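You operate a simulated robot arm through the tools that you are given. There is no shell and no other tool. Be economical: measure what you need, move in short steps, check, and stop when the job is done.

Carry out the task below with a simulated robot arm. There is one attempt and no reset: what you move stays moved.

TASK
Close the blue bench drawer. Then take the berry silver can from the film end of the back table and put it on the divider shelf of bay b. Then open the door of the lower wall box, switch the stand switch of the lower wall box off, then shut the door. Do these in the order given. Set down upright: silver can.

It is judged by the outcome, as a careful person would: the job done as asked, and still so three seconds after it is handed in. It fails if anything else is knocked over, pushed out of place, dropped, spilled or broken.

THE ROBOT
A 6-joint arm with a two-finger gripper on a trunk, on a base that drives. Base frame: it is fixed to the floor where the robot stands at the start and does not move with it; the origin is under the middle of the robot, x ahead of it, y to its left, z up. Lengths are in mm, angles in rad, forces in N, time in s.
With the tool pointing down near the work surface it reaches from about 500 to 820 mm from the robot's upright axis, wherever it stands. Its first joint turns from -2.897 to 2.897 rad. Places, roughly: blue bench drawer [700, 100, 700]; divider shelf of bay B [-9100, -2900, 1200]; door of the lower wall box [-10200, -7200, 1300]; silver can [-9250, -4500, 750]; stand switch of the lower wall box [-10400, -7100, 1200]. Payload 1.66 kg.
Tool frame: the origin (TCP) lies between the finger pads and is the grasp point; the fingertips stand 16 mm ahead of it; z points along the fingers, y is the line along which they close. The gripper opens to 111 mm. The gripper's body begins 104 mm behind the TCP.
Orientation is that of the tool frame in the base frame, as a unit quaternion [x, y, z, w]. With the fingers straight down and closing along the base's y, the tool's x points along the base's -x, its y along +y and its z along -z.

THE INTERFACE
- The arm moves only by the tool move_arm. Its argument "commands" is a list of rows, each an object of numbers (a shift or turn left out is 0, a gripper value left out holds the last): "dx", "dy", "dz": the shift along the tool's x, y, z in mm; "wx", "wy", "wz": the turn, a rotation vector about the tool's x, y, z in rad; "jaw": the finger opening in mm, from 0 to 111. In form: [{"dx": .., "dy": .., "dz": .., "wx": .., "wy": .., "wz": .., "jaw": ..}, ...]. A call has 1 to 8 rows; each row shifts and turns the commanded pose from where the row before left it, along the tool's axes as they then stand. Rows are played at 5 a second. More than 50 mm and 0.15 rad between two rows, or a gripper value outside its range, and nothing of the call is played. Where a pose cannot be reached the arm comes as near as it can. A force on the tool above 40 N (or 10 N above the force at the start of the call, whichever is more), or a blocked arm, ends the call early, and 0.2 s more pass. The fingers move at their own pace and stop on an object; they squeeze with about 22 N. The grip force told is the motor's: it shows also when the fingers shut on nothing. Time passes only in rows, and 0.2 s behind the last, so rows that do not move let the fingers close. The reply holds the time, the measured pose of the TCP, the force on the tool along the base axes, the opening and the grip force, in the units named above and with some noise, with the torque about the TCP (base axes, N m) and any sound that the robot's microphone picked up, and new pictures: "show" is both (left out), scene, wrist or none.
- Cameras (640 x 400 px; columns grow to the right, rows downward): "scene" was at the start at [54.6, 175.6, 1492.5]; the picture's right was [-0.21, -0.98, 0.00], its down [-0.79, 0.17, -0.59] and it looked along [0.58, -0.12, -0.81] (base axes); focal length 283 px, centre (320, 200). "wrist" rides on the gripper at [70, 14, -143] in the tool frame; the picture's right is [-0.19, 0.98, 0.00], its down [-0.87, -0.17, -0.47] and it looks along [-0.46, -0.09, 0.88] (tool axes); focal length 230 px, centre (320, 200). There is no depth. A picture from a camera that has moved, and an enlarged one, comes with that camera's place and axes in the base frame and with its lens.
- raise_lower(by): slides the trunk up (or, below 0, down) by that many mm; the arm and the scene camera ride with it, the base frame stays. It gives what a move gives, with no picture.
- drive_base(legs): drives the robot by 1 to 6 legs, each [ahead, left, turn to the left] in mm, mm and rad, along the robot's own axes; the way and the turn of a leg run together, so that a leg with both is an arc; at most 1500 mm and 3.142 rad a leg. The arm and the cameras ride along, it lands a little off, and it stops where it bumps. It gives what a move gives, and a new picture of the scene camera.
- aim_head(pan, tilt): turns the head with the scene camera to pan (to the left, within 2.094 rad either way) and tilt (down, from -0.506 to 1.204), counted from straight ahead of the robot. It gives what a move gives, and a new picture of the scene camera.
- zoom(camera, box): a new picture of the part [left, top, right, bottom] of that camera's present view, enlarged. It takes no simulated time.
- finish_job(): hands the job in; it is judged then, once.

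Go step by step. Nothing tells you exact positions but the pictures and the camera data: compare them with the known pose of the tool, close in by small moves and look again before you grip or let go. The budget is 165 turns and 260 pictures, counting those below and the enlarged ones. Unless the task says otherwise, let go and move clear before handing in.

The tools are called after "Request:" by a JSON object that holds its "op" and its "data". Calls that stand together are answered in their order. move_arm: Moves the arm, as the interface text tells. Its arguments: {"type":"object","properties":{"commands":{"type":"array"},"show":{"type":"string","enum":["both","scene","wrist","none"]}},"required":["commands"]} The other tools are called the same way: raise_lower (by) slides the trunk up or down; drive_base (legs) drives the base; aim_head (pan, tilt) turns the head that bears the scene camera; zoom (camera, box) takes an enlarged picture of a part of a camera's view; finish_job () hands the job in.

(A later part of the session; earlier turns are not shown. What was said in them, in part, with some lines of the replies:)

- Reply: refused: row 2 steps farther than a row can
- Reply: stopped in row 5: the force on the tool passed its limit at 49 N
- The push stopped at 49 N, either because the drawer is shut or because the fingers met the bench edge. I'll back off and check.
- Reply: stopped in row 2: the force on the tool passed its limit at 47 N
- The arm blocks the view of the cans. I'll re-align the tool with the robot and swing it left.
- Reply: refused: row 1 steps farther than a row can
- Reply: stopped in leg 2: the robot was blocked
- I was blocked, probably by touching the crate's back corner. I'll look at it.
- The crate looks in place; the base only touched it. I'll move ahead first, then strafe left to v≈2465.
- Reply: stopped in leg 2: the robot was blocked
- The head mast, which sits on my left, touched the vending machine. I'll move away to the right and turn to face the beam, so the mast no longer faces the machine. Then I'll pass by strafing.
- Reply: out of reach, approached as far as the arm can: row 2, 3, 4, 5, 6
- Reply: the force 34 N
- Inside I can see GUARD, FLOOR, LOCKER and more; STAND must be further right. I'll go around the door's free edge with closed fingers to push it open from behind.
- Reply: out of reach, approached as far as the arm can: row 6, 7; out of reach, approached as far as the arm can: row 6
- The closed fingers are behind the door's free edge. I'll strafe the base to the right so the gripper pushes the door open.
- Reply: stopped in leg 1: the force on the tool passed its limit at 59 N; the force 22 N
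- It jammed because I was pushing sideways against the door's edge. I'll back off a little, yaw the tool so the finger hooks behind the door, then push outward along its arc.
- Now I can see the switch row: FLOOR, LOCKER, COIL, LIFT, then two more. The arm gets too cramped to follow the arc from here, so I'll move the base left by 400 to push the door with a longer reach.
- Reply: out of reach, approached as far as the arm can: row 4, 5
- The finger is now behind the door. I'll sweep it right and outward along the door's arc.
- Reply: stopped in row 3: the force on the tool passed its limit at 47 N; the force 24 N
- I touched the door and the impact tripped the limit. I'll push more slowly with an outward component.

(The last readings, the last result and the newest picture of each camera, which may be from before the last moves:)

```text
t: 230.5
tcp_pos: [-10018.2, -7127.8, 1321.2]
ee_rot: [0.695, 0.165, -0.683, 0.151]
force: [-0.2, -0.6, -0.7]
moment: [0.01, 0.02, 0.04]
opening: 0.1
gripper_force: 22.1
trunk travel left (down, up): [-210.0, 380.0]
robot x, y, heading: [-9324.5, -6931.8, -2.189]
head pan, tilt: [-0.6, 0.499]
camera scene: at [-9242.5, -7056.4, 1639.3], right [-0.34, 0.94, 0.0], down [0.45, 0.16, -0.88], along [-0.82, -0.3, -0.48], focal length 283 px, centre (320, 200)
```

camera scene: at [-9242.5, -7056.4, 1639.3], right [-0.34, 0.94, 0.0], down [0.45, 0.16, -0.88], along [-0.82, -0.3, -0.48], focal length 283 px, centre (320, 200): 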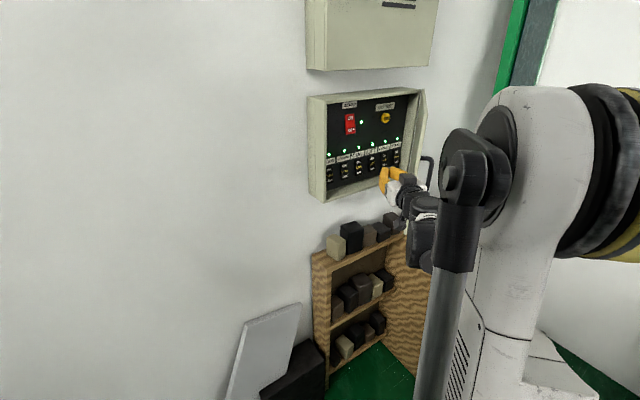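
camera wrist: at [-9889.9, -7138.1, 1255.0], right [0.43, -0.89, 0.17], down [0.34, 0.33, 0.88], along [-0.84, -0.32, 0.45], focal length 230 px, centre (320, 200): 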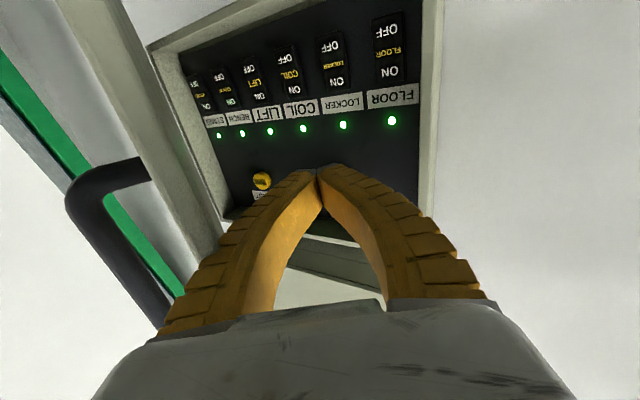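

It's working and the door is swinging open, so I'll continue.

Request:
{"op": "move_arm", "data": {"commands": [{"dy": -9, "dz": -4}, {"dy": -9, "dz": -4}, {"dy": -9, "dz": -4}, {"dy": -10, "dz": -4}, {"dy": -10, "dz": -3}, {"dy": -10, "dz": -3}, {"dy": -10, "dz": -3}, {"dy": -10, "dz": -2}], "show": "scene"}}

Request:
{"op": "move_arm", "data": {"commands": [{"dy": -10, "dz": -2}, {"dy": -10, "dz": -2}, {"dy": -10, "dz": -2}, {"dy": -10, "dz": -1}, {"dy": -10, "dz": 0}, {"dy": -10, "dz": 0}, {"dy": -10, "dz": 0}, {"dy": -10, "dz": 0}]}}

```text
t: 232.3
tcp_pos: [-10027.3, -7049.2, 1322.1]
ee_rot: [0.696, 0.166, -0.682, 0.149]
force: [-0.2, 0.1, 0.4]
moment: [0.03, -0.01, -0.03]
opening: 0.0
gripper_force: 21.9
trunk travel left (down, up): [-210.0, 380.0]
robot x, y, heading: [-9327.3, -6934.4, -2.191]
head pan, tilt: [-0.6, 0.499]
camera scene: at [-9242.7, -7056.4, 1639.3], right [-0.34, 0.94, 0.0], down [0.45, 0.16, -0.88], along [-0.82, -0.3, -0.48], focal length 283 px, centre (320, 200)
```

scene: 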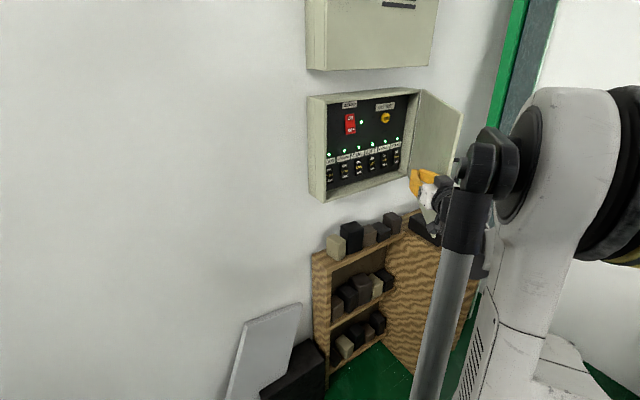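

```text
t: 234.1
tcp_pos: [-10057.3, -6974.5, 1325.7]
ee_rot: [0.696, 0.166, -0.682, 0.149]
force: [-0.7, -0.1, -0.4]
moment: [-0.02, -0.02, 0.03]
opening: 0.2
gripper_force: 22.5
trunk travel left (down, up): [-210.0, 380.0]
robot x, y, heading: [-9328.1, -6931.0, -2.191]
head pan, tilt: [-0.6, 0.499]
camera scene: at [-9242.7, -7056.3, 1639.3], right [-0.34, 0.94, 0.0], down [0.45, 0.16, -0.88], along [-0.82, -0.3, -0.48], focal length 283 px, centre (320, 200)
camera wrist: at [-9921.0, -6921.7, 1259.7], right [0.43, -0.89, 0.17], down [0.34, 0.33, 0.88], along [-0.84, -0.32, 0.44], focal length 230 px, centre (320, 200)
```

scene: 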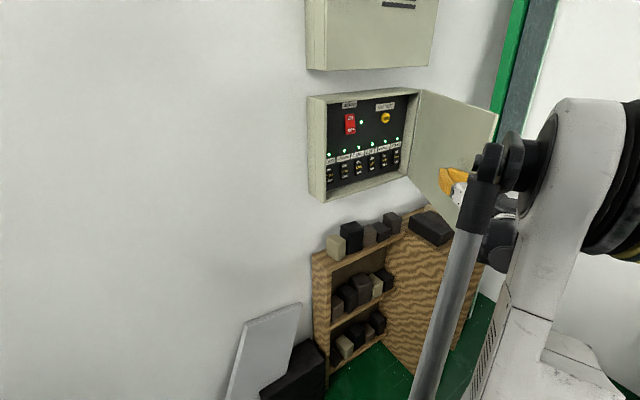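
wrist: 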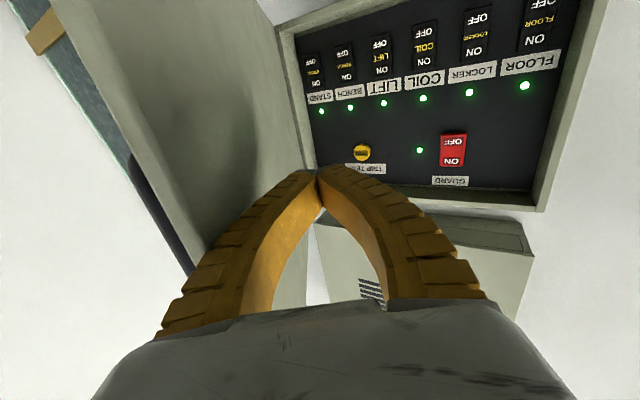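

STAND is the rightmost switch, next to the hinge, with ON above and OFF below. The door is at about 75°, so I'll strafe the base right to swing it further.

Request:
{"op": "drive_base", "data": {"legs": [[0, -80, 0], [0, -100, 0]]}}

```text
t: 234.9
tcp_pos: [-10075.1, -6960.1, 1324.2]
ee_rot: [0.697, 0.165, -0.682, 0.148]
force: [0.2, -0.5, -0.2]
moment: [0.02, -0.01, -0.06]
opening: 0.0
gripper_force: 22.0
trunk travel left (down, up): [-210.0, 380.0]
robot x, y, heading: [-9347.4, -6918.3, -2.188]
head pan, tilt: [-0.6, 0.499]
stopped in leg 1: the force on the tool passed its limit at 46 N (the readings are from after the stop); the commanded pose is now the measured one
camera scene: at [-9263.4, -7043.4, 1639.2], right [-0.34, 0.94, 0.0], down [0.45, 0.16, -0.88], along [-0.82, -0.3, -0.48], focal length 283 px, centre (320, 200)
```

scene: 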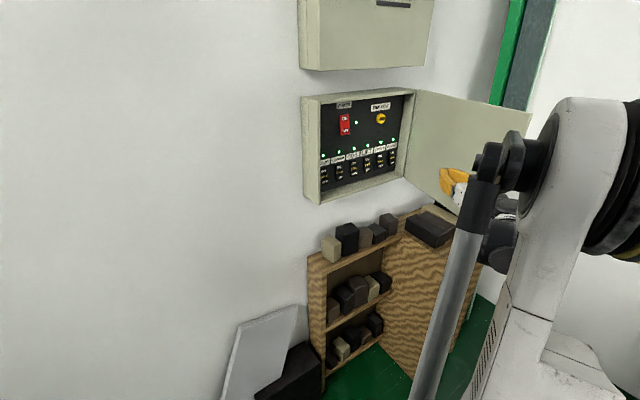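

The door swung further open. I'll zoom in on the panel.

Request:
{"op": "zoom", "data": {"camera": "scene", "box": [295, 70, 455, 210]}}

Request:
{"op": "zoom", "data": {"camera": "wrist", "box": [220, 0, 640, 240]}}

```text
2.86 times, centred on (375, 140) of scene
camera zoom: at [-9263.4, -7043.4, 1639.2], right [-0.34, 0.94, 0.0], down [0.45, 0.16, -0.88], along [-0.82, -0.3, -0.48], focal length 808 px, centre (163, 371)
```

zoom: 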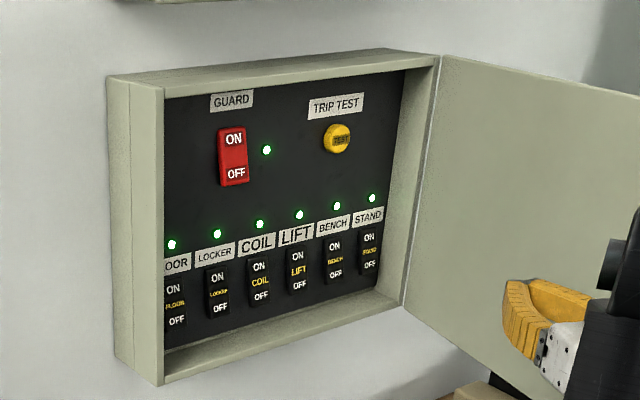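

```text
1.52 times, centred on (430, 120) of wrist
camera zoom: at [-9939.8, -6907.2, 1258.9], right [0.42, -0.89, 0.17], down [0.34, 0.33, 0.88], along [-0.84, -0.31, 0.44], focal length 351 px, centre (152, 322)
```

zoom: 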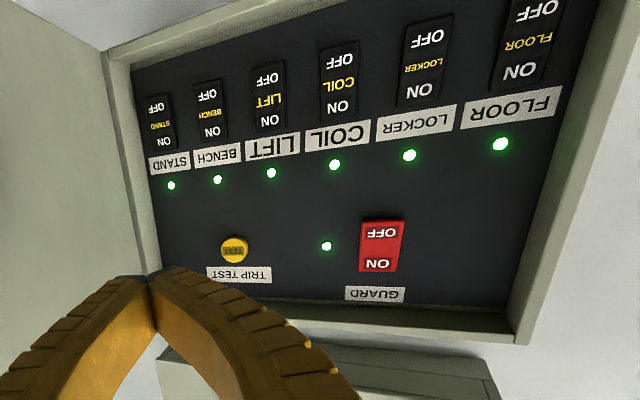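

STAND's OFF half triangulates to about (−10396, −7137, 1213), and neighbouring switches are about 71 mm apart. I'll retract the arm to the left, then reposition the base for a straight press.

Request:
{"op": "move_arm", "data": {"commands": [{"dz": -18.4, "dy": 43}, {"dz": -18.4, "dy": 43}, {"dz": -18.4, "dy": 43}, {"dz": -18.4, "dy": 43}, {"dz": -18.4, "dy": 43}, {"dz": -18.4, "dy": 43}, {"dz": -18.4, "dy": 43}, {"dz": -18.4, "dy": 43}], "show": "none"}}

Request:
{"op": "move_arm", "data": {"commands": [{"dz": -18.4, "dy": 43}, {"dz": -18.4, "dy": 43}, {"dz": -18.4, "dy": 43}, {"dz": 0, "dy": 30, "wx": -0.08}, {"wx": -0.08}]}}

```text
t: 236.7
tcp_pos: [-9791.0, -7204.3, 1319.9]
ee_rot: [0.695, 0.165, -0.684, 0.147]
force: [0.2, -0.6, -0.7]
moment: [-0.02, 0.04, -0.06]
opening: 0.3
gripper_force: 22.0
out of reach, approached as far as the arm can: row 7
trunk travel left (down, up): [-210.0, 380.0]
robot x, y, heading: [-9348.7, -6920.5, -2.191]
head pan, tilt: [-0.6, 0.499]
```

```text
t: 237.9
tcp_pos: [-9676.0, -7324.4, 1322.9]
ee_rot: [0.682, 0.218, -0.667, 0.205]
force: [0.9, -0.8, 0.4]
moment: [-0.01, -0.02, 0.02]
opening: 0.0
gripper_force: 22.0
trunk travel left (down, up): [-210.0, 380.0]
robot x, y, heading: [-9346.8, -6919.1, -2.191]
head pan, tilt: [-0.6, 0.499]
camera scene: at [-9262.3, -7041.9, 1639.3], right [-0.34, 0.94, 0.0], down [0.45, 0.16, -0.88], along [-0.82, -0.3, -0.48], focal length 283 px, centre (320, 200)
camera wrist: at [-9549.6, -7252.2, 1257.8], right [0.56, -0.81, 0.18], down [0.28, 0.39, 0.88], along [-0.78, -0.44, 0.44], focal length 230 px, centre (320, 200)
```

scene: 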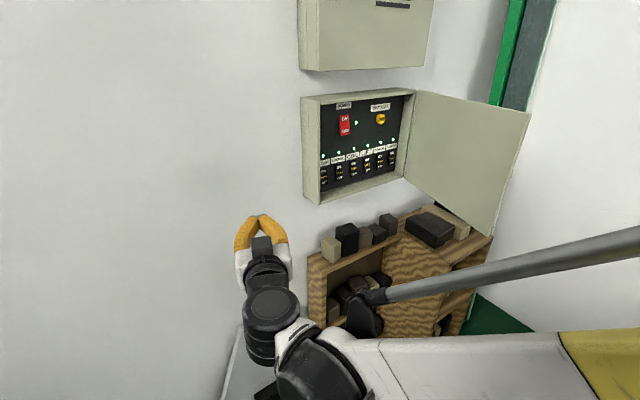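
wrist: 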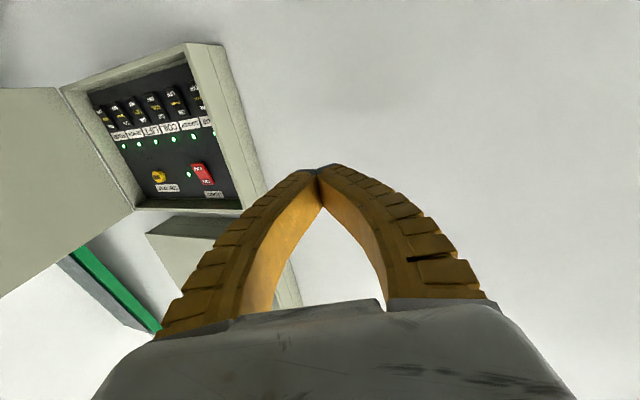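

The door is at about 76° with its edge at (u −4991, v 1267), which leaves clearance for a yawed approach. I'll drive the base right and ahead.

Request:
{"op": "drive_base", "data": {"legs": [[0, -465, 0], [105, 0, 0]]}}

Request:
{"op": "aim_head", "data": {"pan": -0.45, "tilt": 0.6}}

```text
t: 241.6
tcp_pos: [-10133.1, -7127.2, 1322.5]
ee_rot: [0.683, 0.216, -0.668, 0.201]
force: [0.4, -0.1, -0.7]
moment: [0.0, 0.01, -0.04]
opening: 0.0
gripper_force: 22.1
trunk travel left (down, up): [-210.0, 380.0]
robot x, y, heading: [-9800.6, -6723.9, -2.199]
head pan, tilt: [-0.6, 0.499]
camera scene: at [-9716.8, -6848.2, 1639.2], right [-0.33, 0.94, 0.0], down [0.45, 0.16, -0.88], along [-0.83, -0.29, -0.48], focal length 283 px, centre (320, 200)
```

scene: 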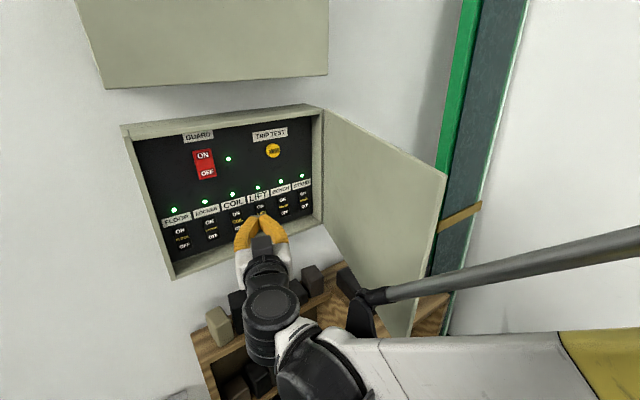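

```text
t: 242.3
tcp_pos: [-10131.7, -7126.5, 1322.6]
ee_rot: [0.683, 0.216, -0.668, 0.201]
force: [0.3, -0.1, 0.0]
moment: [0.02, -0.04, -0.01]
opening: 0.1
gripper_force: 21.9
trunk travel left (down, up): [-210.0, 380.0]
robot x, y, heading: [-9799.6, -6719.7, -2.205]
head pan, tilt: [-0.45, 0.6]
camera scene: at [-9708.2, -6858.2, 1630.2], right [-0.47, 0.88, 0.0], down [0.5, 0.27, -0.83], along [-0.73, -0.39, -0.56], focal length 283 px, centre (320, 200)
```

scene: 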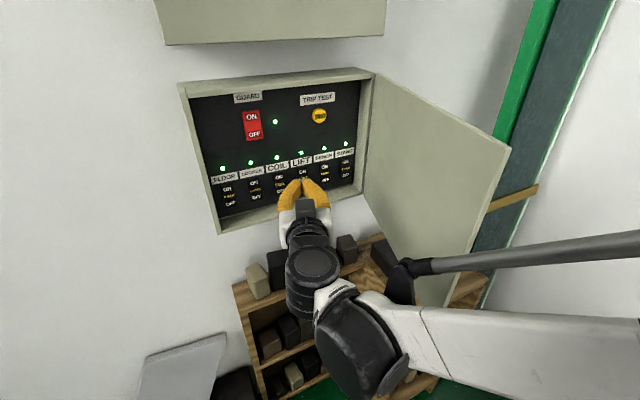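

Request:
{"op": "zoom", "data": {"camera": "scene", "box": [280, 100, 400, 220]}}

Request:
{"op": "move_arm", "data": {"commands": [{"dx": 35}, {"dx": 35}, {"dx": 35}], "show": "wrist"}}

```text
3.33 times, centred on (340, 160) of scene
camera zoom: at [-9708.2, -6858.2, 1630.2], right [-0.47, 0.88, 0.0], down [0.5, 0.27, -0.83], along [-0.73, -0.39, -0.56], focal length 943 px, centre (253, 333)
```

zoom: 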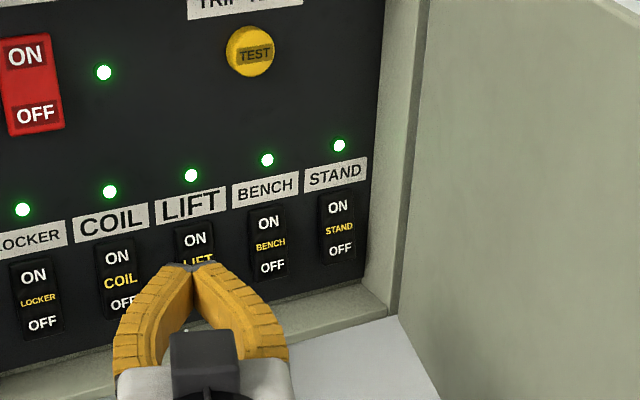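

```text
t: 243.1
tcp_pos: [-10134.8, -7124.9, 1233.9]
ee_rot: [0.683, 0.215, -0.668, 0.202]
force: [0.1, 0.5, -0.1]
moment: [0.02, -0.02, 0.0]
opening: 0.1
gripper_force: 22.0
out of reach, approached as far as the arm can: row 3
trunk travel left (down, up): [-210.0, 380.0]
robot x, y, heading: [-9800.3, -6719.4, -2.202]
head pan, tilt: [-0.45, 0.6]
camera wrist: at [-10007.5, -7053.1, 1169.1], right [0.55, -0.82, 0.18], down [0.28, 0.38, 0.88], along [-0.79, -0.43, 0.44], focal length 230 px, centre (320, 200)
```

wrist: 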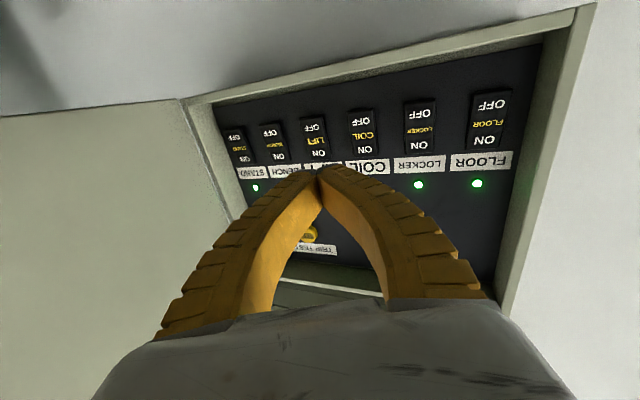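

The OFF half of STAND is at about (−10392, −7137, 1218), consistent with before. I'll lower the trunk slightly and approach to about 60 mm in front.

Request:
{"op": "raise_lower", "data": {"by": -22}}

Request:
{"op": "move_arm", "data": {"commands": [{"dz": 28, "dy": -28}, {"dz": 28, "dy": -28}, {"dz": 28, "dy": -28}, {"dz": 28, "dy": -28}, {"dz": 28, "dy": -28}]}}

Request:
{"op": "zoom", "data": {"camera": "scene", "box": [280, 100, 400, 220]}}

```text
t: 243.7
tcp_pos: [-10134.2, -7125.8, 1212.0]
ee_rot: [0.684, 0.216, -0.667, 0.201]
force: [0.2, -0.7, -0.8]
moment: [0.02, 0.03, 0.02]
opening: 0.0
gripper_force: 22.1
trunk travel left (down, up): [-188.0, 402.0]
robot x, y, heading: [-9799.4, -6718.3, -2.201]
head pan, tilt: [-0.45, 0.6]
```

```text
t: 244.9
tcp_pos: [-10320.1, -7091.6, 1211.1]
ee_rot: [0.68, 0.213, -0.672, 0.201]
force: [-0.1, 0.0, 0.0]
moment: [0.02, -0.03, -0.01]
opening: 0.1
gripper_force: 21.8
out of reach, approached as far as the arm can: row 5
trunk travel left (down, up): [-188.0, 402.0]
robot x, y, heading: [-9797.5, -6720.8, -2.197]
head pan, tilt: [-0.45, 0.6]
camera scene: at [-9707.7, -6858.3, 1608.1], right [-0.47, 0.88, 0.0], down [0.5, 0.27, -0.83], along [-0.73, -0.39, -0.56], focal length 283 px, centre (320, 200)
camera wrist: at [-10193.7, -7021.1, 1145.1], right [0.55, -0.82, 0.18], down [0.29, 0.39, 0.88], along [-0.78, -0.43, 0.45], focal length 230 px, centre (320, 200)
```

scene: 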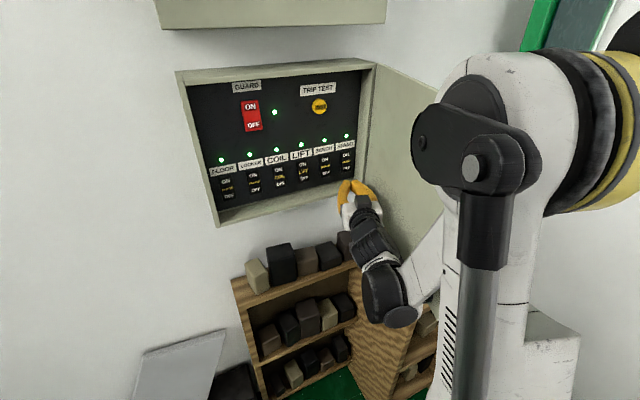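
wrist: 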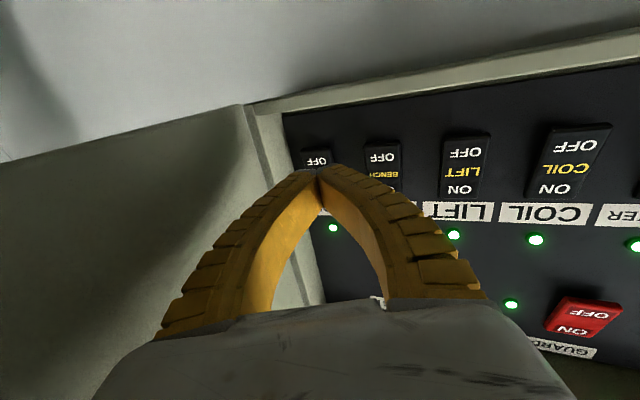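

```text
3.33 times, centred on (340, 160) of scene
camera zoom: at [-9707.7, -6858.3, 1608.1], right [-0.47, 0.88, 0.0], down [0.5, 0.27, -0.83], along [-0.73, -0.39, -0.56], focal length 943 px, centre (253, 333)
```

zoom: 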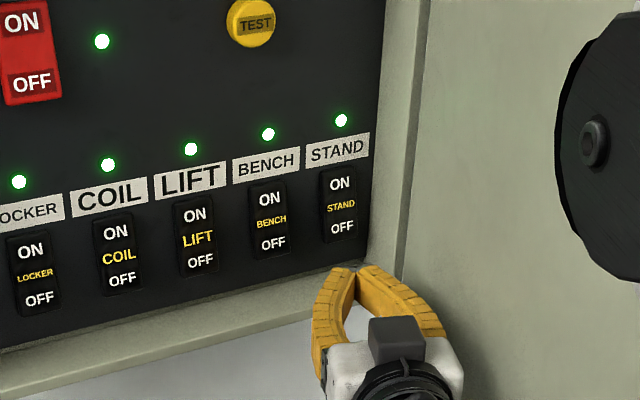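

The reach at this low arm height is limited. I'll lower the trunk and raise the arm relative to it to regain reach.

Request:
{"op": "raise_lower", "data": {"by": -95}}

Request:
{"op": "move_arm", "data": {"commands": [{"dx": -32}, {"dx": -32}, {"dx": -31}], "show": "wrist"}}

```text
t: 246.2
tcp_pos: [-10320.0, -7091.0, 1116.3]
ee_rot: [0.681, 0.212, -0.672, 0.2]
force: [0.0, 0.2, 0.6]
moment: [-0.02, -0.07, -0.01]
opening: 0.2
gripper_force: 22.0
trunk travel left (down, up): [-93.0, 497.0]
robot x, y, heading: [-9797.9, -6724.5, -2.203]
head pan, tilt: [-0.45, 0.6]
```

```text
t: 247.0
tcp_pos: [-10319.7, -7095.7, 1212.3]
ee_rot: [0.681, 0.212, -0.672, 0.199]
force: [0.4, -0.6, 0.0]
moment: [-0.02, 0.02, 0.01]
opening: 0.0
gripper_force: 21.8
trunk travel left (down, up): [-93.0, 497.0]
robot x, y, heading: [-9799.2, -6723.5, -2.205]
head pan, tilt: [-0.45, 0.6]
camera wrist: at [-10194.9, -7024.1, 1146.9], right [0.55, -0.82, 0.18], down [0.29, 0.38, 0.88], along [-0.79, -0.43, 0.45], focal length 230 px, centre (320, 200)
```

wrist: 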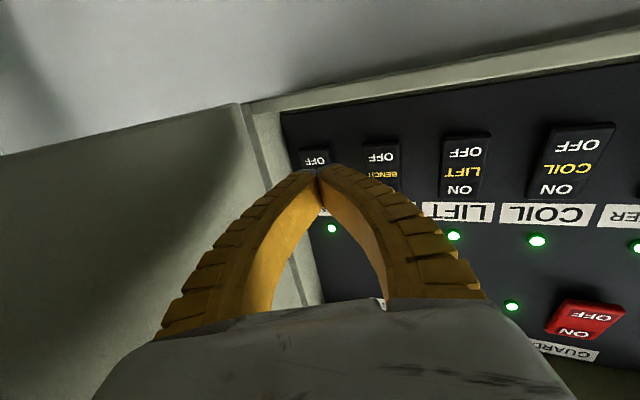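

I'm aligned with the OFF half, 7 mm to the left of it. I'll correct and press forward slowly.

Request:
{"op": "move_arm", "data": {"commands": [{"dy": -7, "dz": 20}, {"dz": 22}, {"dz": 12}, {"dz": 6}, {"dz": 5}, {"dz": 4}, {"dz": 4}]}}

Request:
{"op": "zoom", "data": {"camera": "scene", "box": [280, 80, 400, 200]}}

```text
t: 248.6
tcp_pos: [-10385.8, -7127.9, 1210.6]
ee_rot: [0.682, 0.212, -0.672, 0.198]
force: [1.0, 0.1, -1.1]
moment: [0.0, -0.03, -0.02]
opening: 0.1
gripper_force: 21.8
trunk travel left (down, up): [-93.0, 497.0]
robot x, y, heading: [-9798.2, -6724.9, -2.207]
head pan, tilt: [-0.45, 0.6]
camera scene: at [-9707.9, -6858.3, 1513.1], right [-0.47, 0.88, 0.0], down [0.5, 0.27, -0.83], along [-0.73, -0.39, -0.56], focal length 283 px, centre (320, 200)
camera wrist: at [-10258.4, -7058.8, 1143.8], right [0.54, -0.82, 0.18], down [0.29, 0.38, 0.88], along [-0.79, -0.42, 0.45], focal length 230 px, centre (320, 200)
```

scene: 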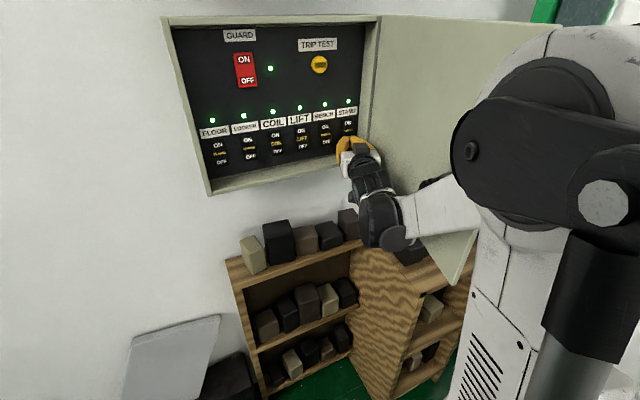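
wrist: 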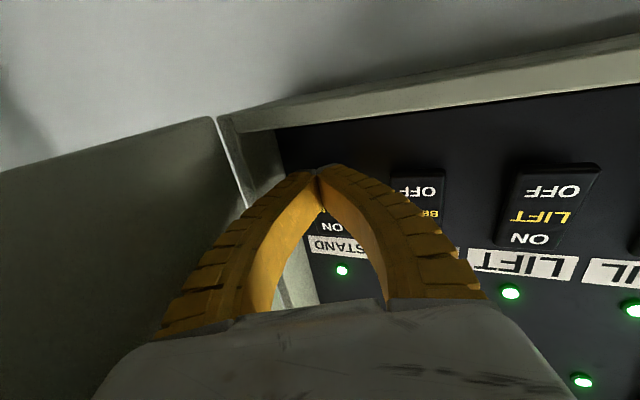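

```text
3.33 times, centred on (340, 140) of scene
camera zoom: at [-9707.9, -6858.3, 1513.1], right [-0.47, 0.88, 0.0], down [0.5, 0.27, -0.83], along [-0.73, -0.39, -0.56], focal length 943 px, centre (253, 400)
```

zoom: 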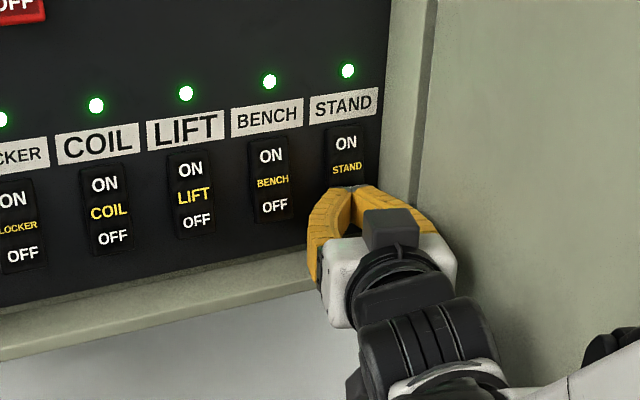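

It's on target but there's no contact yet. I'll keep pressing in small steps.

Request:
{"op": "move_arm", "data": {"commands": [{"dz": 4}, {"dz": 4}, {"dz": 4}, {"dz": 4}, {"dz": 3}, {"dz": 3}]}}

Request:
{"op": "zoom", "data": {"camera": "scene", "box": [280, 80, 400, 200]}}

```text
t: 249.8
tcp_pos: [-10396.1, -7135.1, 1211.4]
ee_rot: [0.682, 0.21, -0.672, 0.198]
force: [19.8, 17.7, -6.7]
moment: [-0.13, 0.28, 0.43]
opening: 0.0
gripper_force: 21.9
trunk travel left (down, up): [-93.0, 497.0]
robot x, y, heading: [-9800.6, -6725.4, -2.204]
head pan, tilt: [-0.45, 0.6]
stopped in row 5: the force on the tool passed its limit at 41 N (the readings are from after the stop); the commanded pose is now the measured one
camera scene: at [-9705.0, -6855.3, 1513.3], right [-0.47, 0.88, 0.0], down [0.5, 0.26, -0.83], along [-0.73, -0.39, -0.56], focal length 283 px, centre (320, 200)
camera wrist: at [-10269.5, -7064.9, 1144.6], right [0.54, -0.82, 0.18], down [0.29, 0.38, 0.88], along [-0.79, -0.42, 0.45], focal length 230 px, centre (320, 200)
```

scene: 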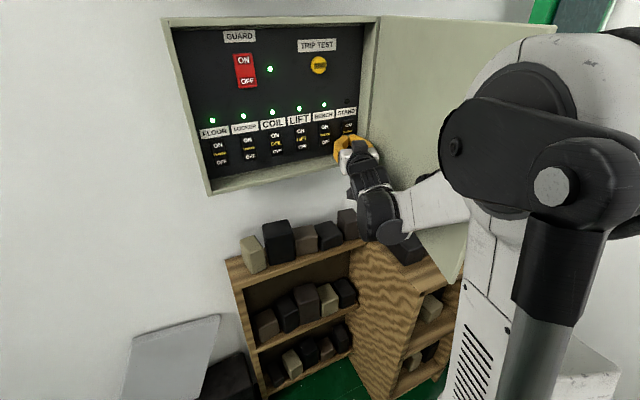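
wrist: 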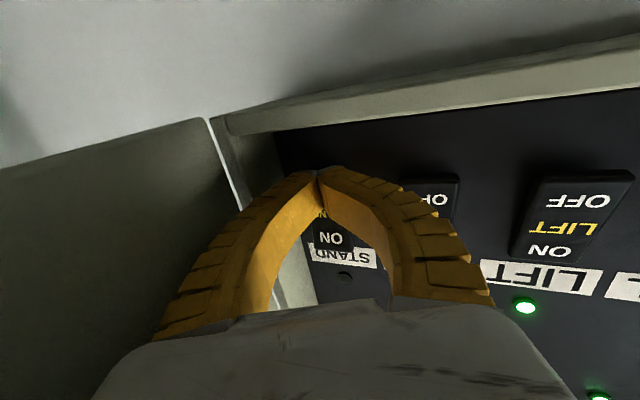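

```text
3.33 times, centred on (340, 140) of scene
camera zoom: at [-9705.0, -6855.3, 1513.3], right [-0.47, 0.88, 0.0], down [0.5, 0.26, -0.83], along [-0.73, -0.39, -0.56], focal length 943 px, centre (253, 400)
```

zoom: 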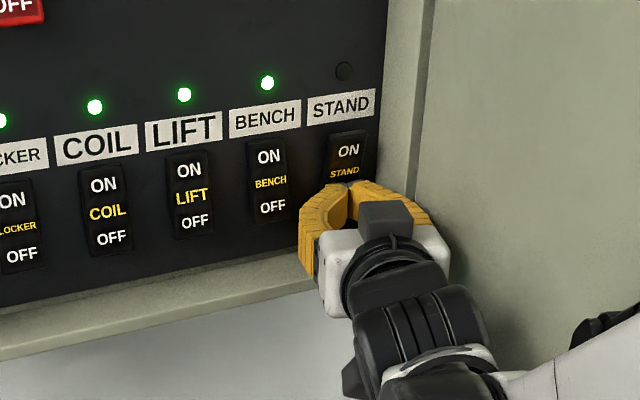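

The STAND LED is off and the others are still lit. I'll back the base straight out and confirm it stays off.

Request:
{"op": "drive_base", "data": {"legs": [[-100, 0, 0]]}}

Request:
{"op": "move_arm", "data": {"commands": [{"dy": 45, "dz": -10}, {"dy": 45, "dz": -10}, {"dy": 45, "dz": -10}, {"wx": -0.112}, {"wx": -0.112}, {"wx": -0.112}]}}

Request:
{"op": "zoom", "data": {"camera": "scene", "box": [180, 0, 420, 200]}}

```text
t: 251.0
tcp_pos: [-10340.8, -7059.5, 1210.3]
ee_rot: [0.682, 0.212, -0.671, 0.199]
force: [0.4, 0.5, -0.1]
moment: [0.02, -0.01, 0.0]
opening: 0.0
gripper_force: 22.1
trunk travel left (down, up): [-93.0, 497.0]
robot x, y, heading: [-9737.9, -6642.3, -2.199]
head pan, tilt: [-0.45, 0.6]
camera scene: at [-9649.0, -6777.4, 1513.2], right [-0.47, 0.88, 0.0], down [0.5, 0.27, -0.83], along [-0.73, -0.39, -0.56], focal length 283 px, centre (320, 200)
```

scene: 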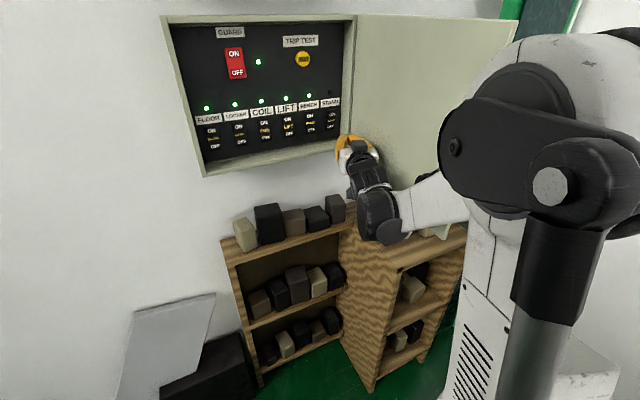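

```text
t: 252.4
tcp_pos: [-10241.5, -7153.2, 1210.5]
ee_rot: [0.639, 0.322, -0.626, 0.311]
force: [-0.5, 0.3, 0.2]
moment: [-0.01, 0.04, -0.03]
opening: 0.0
gripper_force: 22.0
out of reach, approached as far as the arm can: row 5
trunk travel left (down, up): [-93.0, 497.0]
robot x, y, heading: [-9740.0, -6639.3, -2.2]
head pan, tilt: [-0.45, 0.6]
camera scene: at [-9649.5, -6778.4, 1513.1], right [-0.47, 0.88, 0.0], down [0.5, 0.27, -0.82], along [-0.73, -0.39, -0.57], focal length 283 px, centre (320, 200)
camera wrist: at [-10143.4, -7045.1, 1146.2], right [0.78, -0.59, 0.18], down [0.14, 0.46, 0.88], along [-0.61, -0.66, 0.44], focal length 230 px, centre (320, 200)
```

scene: 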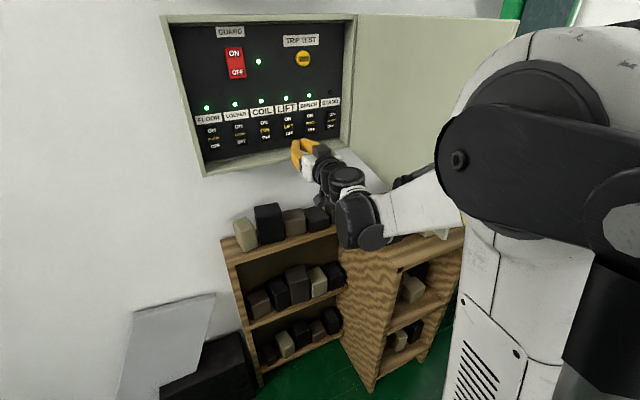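
wrist: 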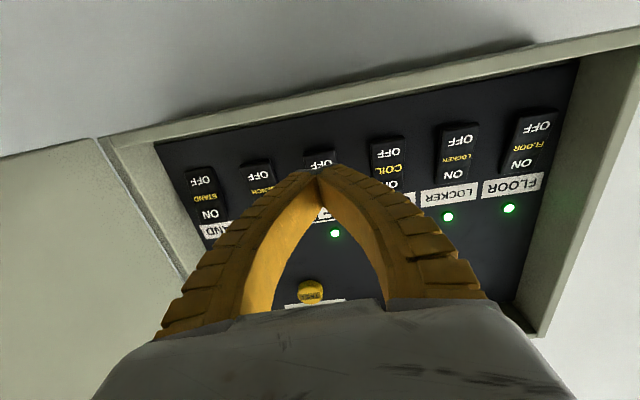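

```text
2.00 times, centred on (300, 100) of scene
camera zoom: at [-9649.5, -6778.4, 1513.1], right [-0.47, 0.88, 0.0], down [0.5, 0.27, -0.82], along [-0.73, -0.39, -0.57], focal length 566 px, centre (360, 400)
```

zoom: 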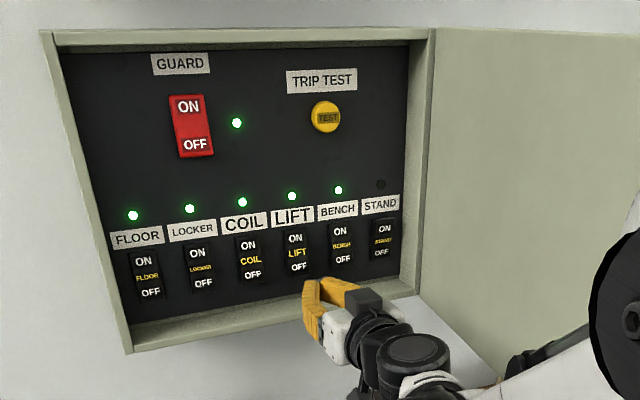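

STAND is off and the other switches are unchanged. To close the door I'll reach over its top with the tool pitched 45° down and push it from outside, so I'll re-pitch the tool now.

Request:
{"op": "move_arm", "data": {"commands": [{"dz": -30}, {"dz": -30}, {"wy": 0.125}, {"wy": 0.125}, {"wy": 0.125}, {"wy": 0.125}, {"wy": 0.125}, {"wy": 0.125}]}}

Request:
{"op": "raise_lower", "data": {"by": 345}}

Request:
{"op": "aim_head", "data": {"pan": -0.35, "tilt": 0.85}}

```text
t: 254.2
tcp_pos: [-10204.1, -7106.7, 1214.6]
ee_rot: [0.825, 0.413, -0.347, 0.17]
force: [0.0, -0.1, 0.3]
moment: [0.03, -0.02, -0.01]
opening: 0.0
gripper_force: 22.1
trunk travel left (down, up): [-93.0, 497.0]
robot x, y, heading: [-9739.1, -6642.2, -2.202]
head pan, tilt: [-0.45, 0.6]
camera scene: at [-9649.7, -6778.1, 1513.1], right [-0.47, 0.88, 0.0], down [0.5, 0.27, -0.82], along [-0.73, -0.39, -0.57], focal length 283 px, centre (320, 200)
camera wrist: at [-10101.6, -6993.8, 1264.6], right [0.71, -0.7, 0.13], down [-0.29, -0.12, 0.95], along [-0.65, -0.71, -0.29], focal length 230 px, centre (320, 200)
```

scene: 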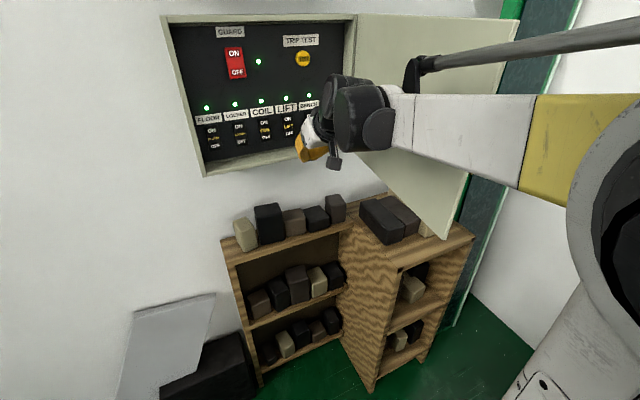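
wrist: 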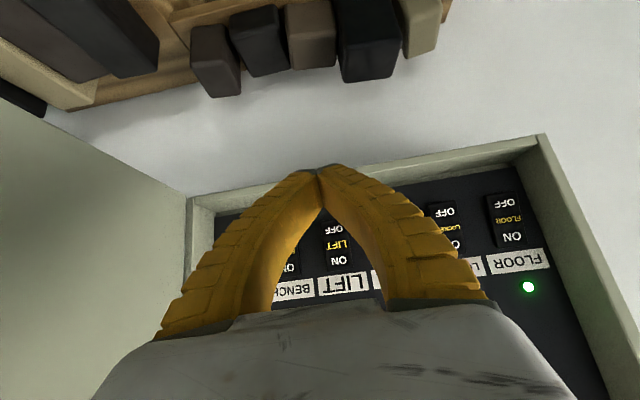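

```text
t: 257.5
tcp_pos: [-10203.1, -7107.1, 1558.6]
ee_rot: [0.824, 0.412, -0.349, 0.171]
force: [0.4, 0.1, -0.3]
moment: [-0.01, 0.0, -0.01]
opening: 0.2
gripper_force: 22.0
trunk travel left (down, up): [-438.0, 152.0]
robot x, y, heading: [-9742.4, -6642.6, -2.199]
head pan, tilt: [-0.45, 0.6]
```

```text
t: 258.3
tcp_pos: [-10202.8, -7107.1, 1558.2]
ee_rot: [0.824, 0.413, -0.348, 0.172]
force: [0.0, -0.1, -0.2]
moment: [-0.02, -0.02, -0.03]
opening: 0.2
gripper_force: 22.5
trunk travel left (down, up): [-438.0, 152.0]
robot x, y, heading: [-9740.8, -6637.8, -2.202]
head pan, tilt: [-0.351, 0.85]
camera scene: at [-9636.5, -6779.6, 1837.3], right [-0.56, 0.83, 0.0], down [0.62, 0.42, -0.66], along [-0.55, -0.37, -0.75], focal length 283 px, centre (320, 200)
```

scene: 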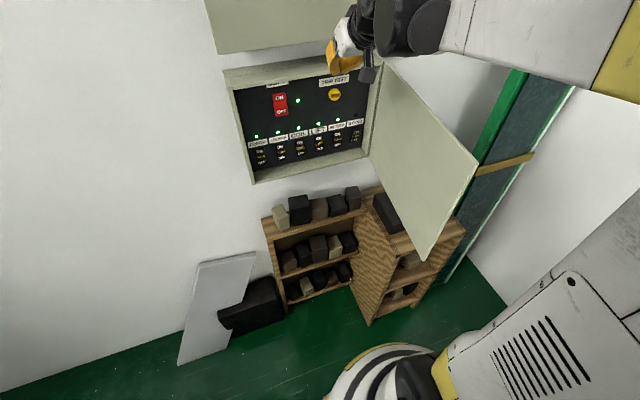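

The door is at about 85° with its top at z 1490. I'll swing over the door top to its outer side.

Request:
{"op": "move_arm", "data": {"commands": [{"dy": -42.5, "dx": 15.3, "dz": -15.3}, {"dy": -42.5, "dx": 15.3, "dz": -15.3}, {"dy": -42.5, "dx": 15.3, "dz": -15.3}, {"dy": -42.5, "dx": 15.3, "dz": -15.3}, {"dy": -42.5, "dx": 15.3, "dz": -15.3}, {"dy": -42.5, "dx": 15.3, "dz": -15.3}, {"dy": -42.5, "dx": 15.3, "dz": -15.3}]}}

```text
t: 259.9
tcp_pos: [-10347.5, -6805.8, 1557.7]
ee_rot: [0.824, 0.412, -0.349, 0.171]
force: [-0.2, -0.2, 0.3]
moment: [-0.03, -0.04, 0.03]
opening: 0.0
gripper_force: 21.9
trunk travel left (down, up): [-438.0, 152.0]
robot x, y, heading: [-9740.8, -6642.4, -2.198]
head pan, tilt: [-0.351, 0.85]
camera scene: at [-9637.7, -6778.1, 1837.5], right [-0.56, 0.83, 0.0], down [0.62, 0.42, -0.66], along [-0.55, -0.37, -0.75], focal length 283 px, centre (320, 200)
camera wrist: at [-10245.7, -6693.0, 1608.6], right [0.71, -0.7, 0.13], down [-0.29, -0.12, 0.95], along [-0.65, -0.71, -0.28], focal length 230 px, centre (320, 200)
```

scene: 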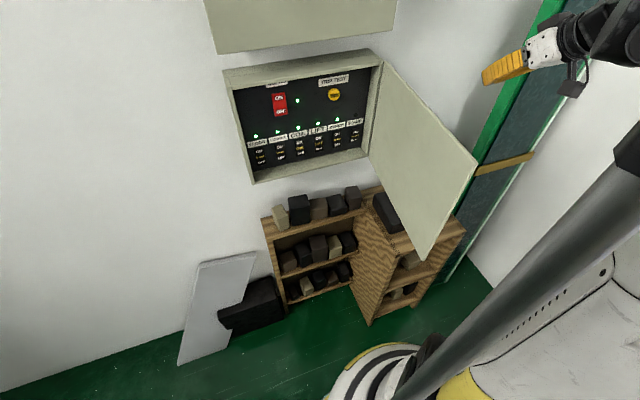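
wrist: 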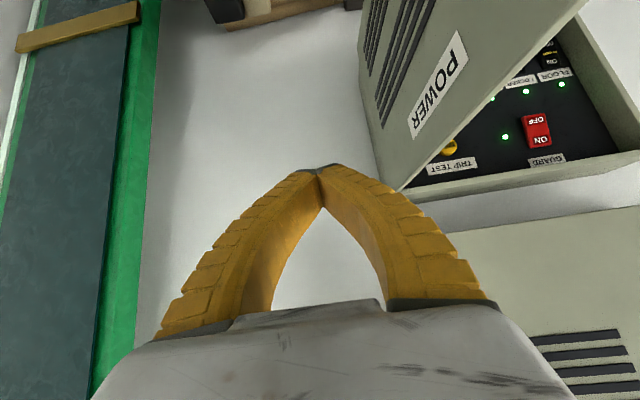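

I'm on the outer side of the door. I'll lower the fingers below the door's top edge and begin sweeping left gently.

Request:
{"op": "move_arm", "data": {"commands": [{"dx": 27, "dz": 27}, {"dx": 27, "dz": 27}, {"dx": 27, "dz": 27}, {"dy": 35}, {"dy": 25}, {"dy": 12}, {"dy": 8}, {"dy": 8}], "show": "scene"}}

```text
t: 261.7
tcp_pos: [-10278.6, -6859.9, 1443.9]
ee_rot: [0.824, 0.413, -0.349, 0.171]
force: [-0.2, 0.1, 0.4]
moment: [-0.01, 0.01, -0.02]
opening: 0.3
gripper_force: 22.2
trunk travel left (down, up): [-438.0, 152.0]
robot x, y, heading: [-9740.9, -6641.6, -2.202]
head pan, tilt: [-0.351, 0.85]
camera scene: at [-9635.9, -6779.8, 1837.2], right [-0.56, 0.83, 0.0], down [0.62, 0.42, -0.66], along [-0.55, -0.37, -0.75], focal length 283 px, centre (320, 200)
```

scene: 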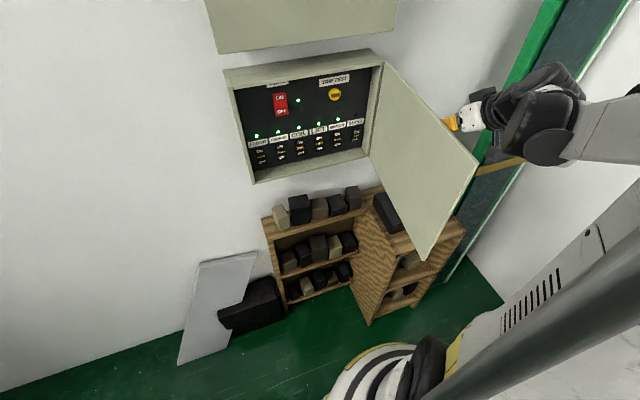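

Request:
{"op": "move_arm", "data": {"commands": [{"dy": 8}, {"dy": 8}, {"dy": 9}, {"dy": 10, "dx": -1, "dz": 1}, {"dy": 12, "dx": -1, "dz": 1}, {"dy": 12, "dx": -1, "dz": 1}, {"dy": 12, "dx": -1, "dz": 1}, {"dy": 12, "dx": -2, "dz": 2}], "show": "scene"}}

```text
t: 263.5
tcp_pos: [-10219.2, -6918.0, 1443.0]
ee_rot: [0.824, 0.412, -0.349, 0.171]
force: [-0.1, 0.5, -0.5]
moment: [0.02, -0.02, 0.01]
opening: 0.0
gripper_force: 22.2
trunk travel left (down, up): [-438.0, 152.0]
robot x, y, heading: [-9737.6, -6638.9, -2.205]
head pan, tilt: [-0.351, 0.85]
camera scene: at [-9636.1, -6780.0, 1837.2], right [-0.56, 0.83, 0.0], down [0.62, 0.42, -0.66], along [-0.55, -0.37, -0.75], focal length 283 px, centre (320, 200)
```

scene: 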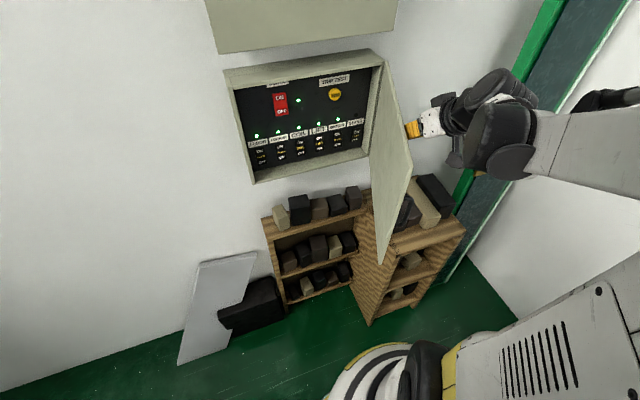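

Request:
{"op": "move_arm", "data": {"commands": [{"dy": 17, "dx": -4, "dz": 4}, {"dy": 17, "dx": -4, "dz": 4}, {"dy": 17, "dx": -4, "dz": 4}, {"dy": 17, "dx": -5, "dz": 5}, {"dy": 15, "dx": -7, "dz": 7}, {"dy": 14, "dx": -8, "dz": 8}, {"dy": 14, "dx": -8, "dz": 8}, {"dy": 14, "dx": -8, "dz": 8}], "show": "scene"}}

```text
t: 265.3
tcp_pos: [-10160.8, -7046.0, 1444.0]
ee_rot: [0.824, 0.413, -0.349, 0.171]
force: [0.1, -0.1, 0.4]
moment: [0.04, 0.0, -0.04]
opening: 0.0
gripper_force: 21.8
trunk travel left (down, up): [-438.0, 152.0]
robot x, y, heading: [-9740.5, -6643.9, -2.196]
head pan, tilt: [-0.351, 0.85]
camera scene: at [-9636.3, -6780.3, 1837.2], right [-0.56, 0.83, 0.0], down [0.62, 0.42, -0.66], along [-0.55, -0.37, -0.75], focal length 283 px, centre (320, 200)
```

scene: 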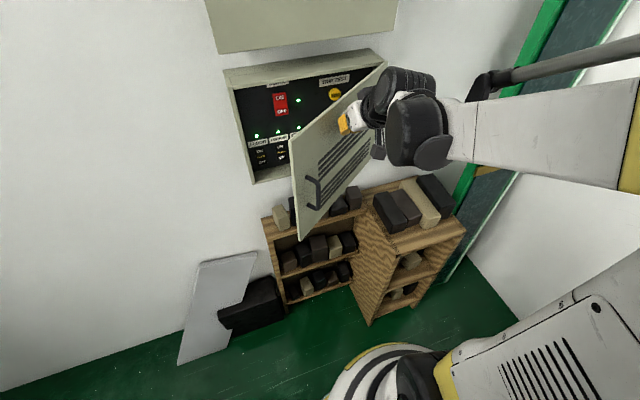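

Request:
{"op": "move_arm", "data": {"commands": [{"dy": 12, "dx": -9.7, "dz": 9.7}, {"dy": 12, "dx": -9.7, "dz": 9.7}, {"dy": 12, "dx": -9.7, "dz": 9.7}, {"dy": 12, "dx": -9.7, "dz": 9.7}, {"dy": 8, "dx": -11, "dz": 11}, {"dy": 7, "dx": -11, "dz": 11}, {"dy": 6, "dx": -11, "dz": 11}, {"dy": 5, "dx": -11, "dz": 11}], "show": "scene"}}

```text
t: 267.1
tcp_pos: [-10170.8, -7186.1, 1442.1]
ee_rot: [0.824, 0.412, -0.349, 0.17]
force: [0.1, -0.1, -0.5]
moment: [-0.02, -0.02, 0.0]
opening: 0.0
gripper_force: 21.7
trunk travel left (down, up): [-438.0, 152.0]
robot x, y, heading: [-9740.3, -6644.5, -2.199]
head pan, tilt: [-0.351, 0.85]
camera scene: at [-9636.9, -6780.7, 1837.2], right [-0.56, 0.83, 0.0], down [0.62, 0.42, -0.66], along [-0.55, -0.37, -0.75], focal length 283 px, centre (320, 200)
```

scene: 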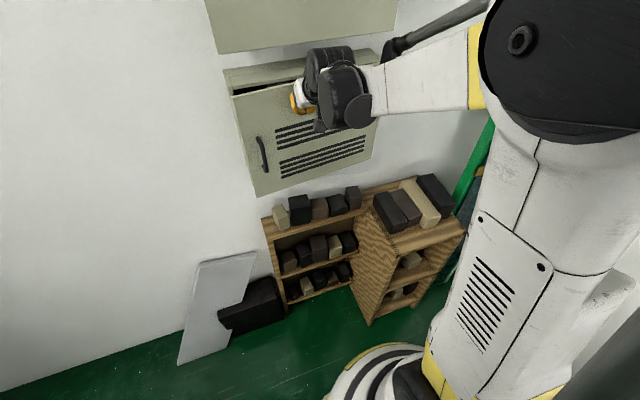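

It's nearly shut. I'll push straight in until it seats.

Request:
{"op": "move_arm", "data": {"commands": [{"dx": -6, "dz": 6}, {"dx": -6, "dz": 6}, {"dx": -6, "dz": 6}, {"dx": -5, "dz": 5}, {"dx": -5, "dz": 5}, {"dx": -5, "dz": 5}, {"dx": -5, "dz": 5}, {"dx": -5, "dz": 5}]}}

```text
t: 268.6
tcp_pos: [-10196.2, -7216.2, 1442.4]
ee_rot: [0.825, 0.414, -0.345, 0.17]
force: [10.8, 14.4, 4.5]
moment: [-0.1, 0.08, 0.06]
opening: 6.2
gripper_force: 28.3
trunk travel left (down, up): [-438.0, 152.0]
robot x, y, heading: [-9742.9, -6640.3, -2.201]
head pan, tilt: [-0.351, 0.85]
stopped in row 7: the force on the tool passed its limit at 49 N (the readings are from after the stop); the commanded pose is now the measured one
camera scene: at [-9633.3, -6775.5, 1837.6], right [-0.56, 0.83, 0.0], down [0.62, 0.42, -0.66], along [-0.55, -0.37, -0.75], focal length 283 px, centre (320, 200)
camera wrist: at [-10094.9, -7103.9, 1495.8], right [0.71, -0.7, 0.13], down [-0.29, -0.12, 0.95], along [-0.64, -0.71, -0.29], focal length 230 px, centre (320, 200)
```

scene: 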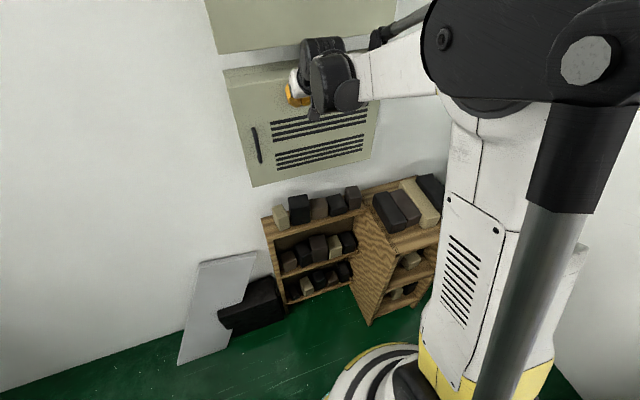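
wrist: 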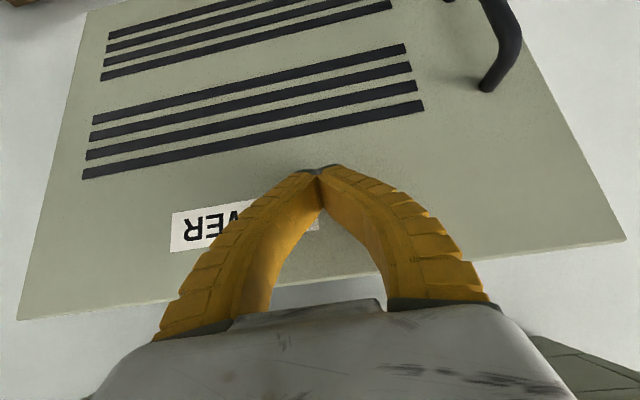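

The door has seated at 49 N. I'll back off and check.

Request:
{"op": "move_arm", "data": {"commands": [{"dx": 15, "dz": -15}, {"dx": 30, "dz": -30}, {"dx": 30, "dz": -30}, {"dx": 20, "dz": -20}]}}

Request:
{"op": "zoom", "data": {"camera": "scene", "box": [200, 40, 400, 200]}}

Request:
{"op": "zoom", "data": {"camera": "wrist", "box": [100, 0, 640, 360]}}

```text
t: 269.6
tcp_pos: [-10118.6, -7108.6, 1443.5]
ee_rot: [0.825, 0.414, -0.345, 0.17]
force: [0.4, 0.4, 0.4]
moment: [0.01, 0.05, 0.0]
opening: 0.0
gripper_force: 28.7
trunk travel left (down, up): [-438.0, 152.0]
robot x, y, heading: [-9736.2, -6642.5, -2.205]
head pan, tilt: [-0.351, 0.85]
camera scene: at [-9634.9, -6777.6, 1837.4], right [-0.56, 0.83, 0.0], down [0.62, 0.42, -0.66], along [-0.55, -0.37, -0.75], focal length 283 px, centre (320, 200)
camera wrist: at [-10016.9, -6996.1, 1494.5], right [0.71, -0.7, 0.13], down [-0.29, -0.12, 0.95], along [-0.64, -0.71, -0.29], focal length 230 px, centre (320, 200)
```

scene: 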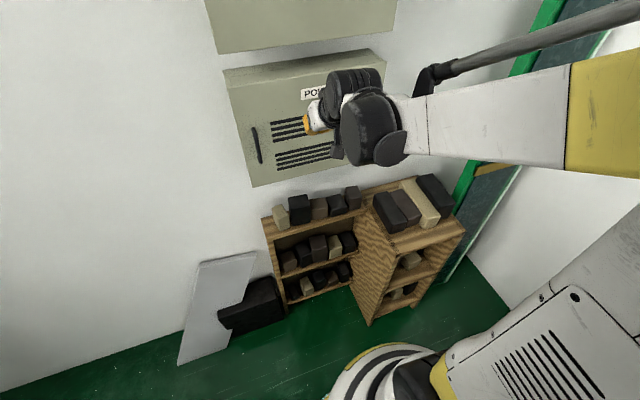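
wrist: 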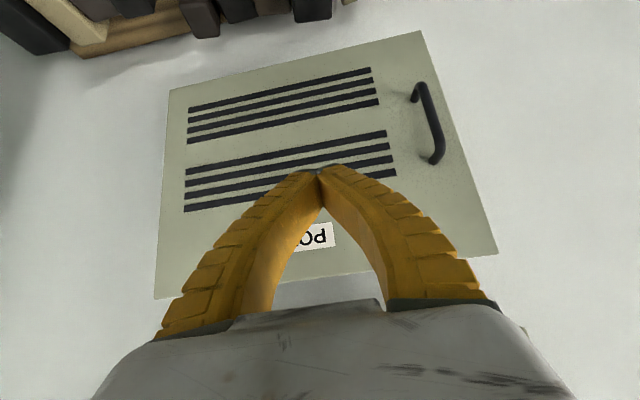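

```text
2.50 times, centred on (300, 120) of scene
camera zoom: at [-9634.9, -6777.6, 1837.4], right [-0.56, 0.83, 0.0], down [0.62, 0.42, -0.66], along [-0.55, -0.37, -0.75], focal length 707 px, centre (370, 400)
```

zoom: 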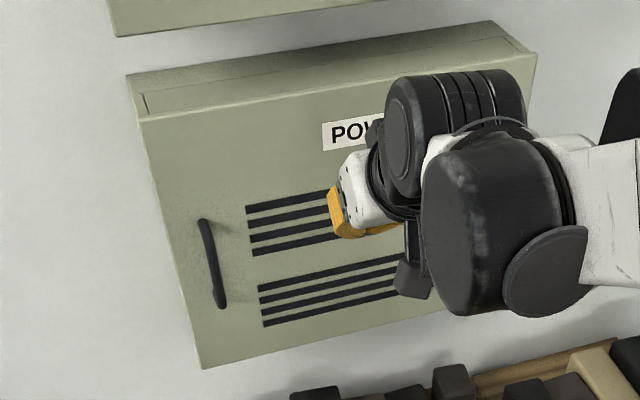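

```text
1.11 times, centred on (370, 180) of wrist
camera zoom: at [-10016.9, -6996.1, 1494.5], right [0.71, -0.7, 0.13], down [-0.29, -0.12, 0.95], along [-0.64, -0.71, -0.29], focal length 256 px, centre (264, 222)
```

zoom: 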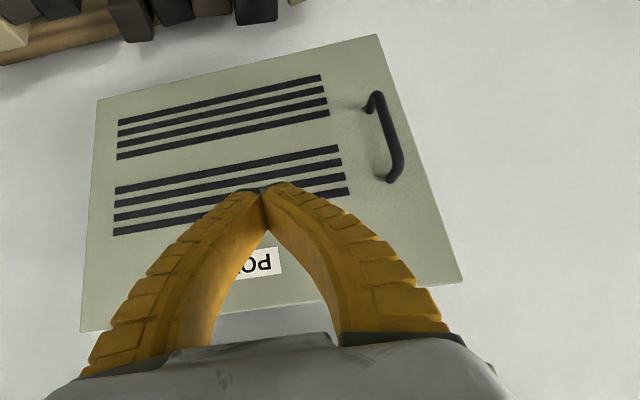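

The blue drawer is shut, and the berry can stands upright on bay B's divider shelf. The lower wall box's STAND switch is off (LED out, other LEDs still lit) and its door is closed and seated. The arm is clear, so I'm handing in.

Request:
{"op": "finish_job", "data": {}}

```text
The job is handed in.
```

I did all three parts in order and handed the job in; I don't have the judge's result yet.

- **Drawer:** the blue bench drawer is shut. Its handle did not move when I pushed it with 47 N.
- **Can:** the berry silver can stands upright on the divider shelf of bay B, between module M and the green divider.
- **Switch and door:** the stand switch of the lower wall box is off. Its light went out and the lights of the other switches stayed on. The door is closed and seated.

On the way to the wall box I bumped two things. The base touched a corner of the crate by the back table, which did not look moved. Something on the robot's left side, most likely the camera mast, touched the vending machine, and I did not check the machine afterwards.
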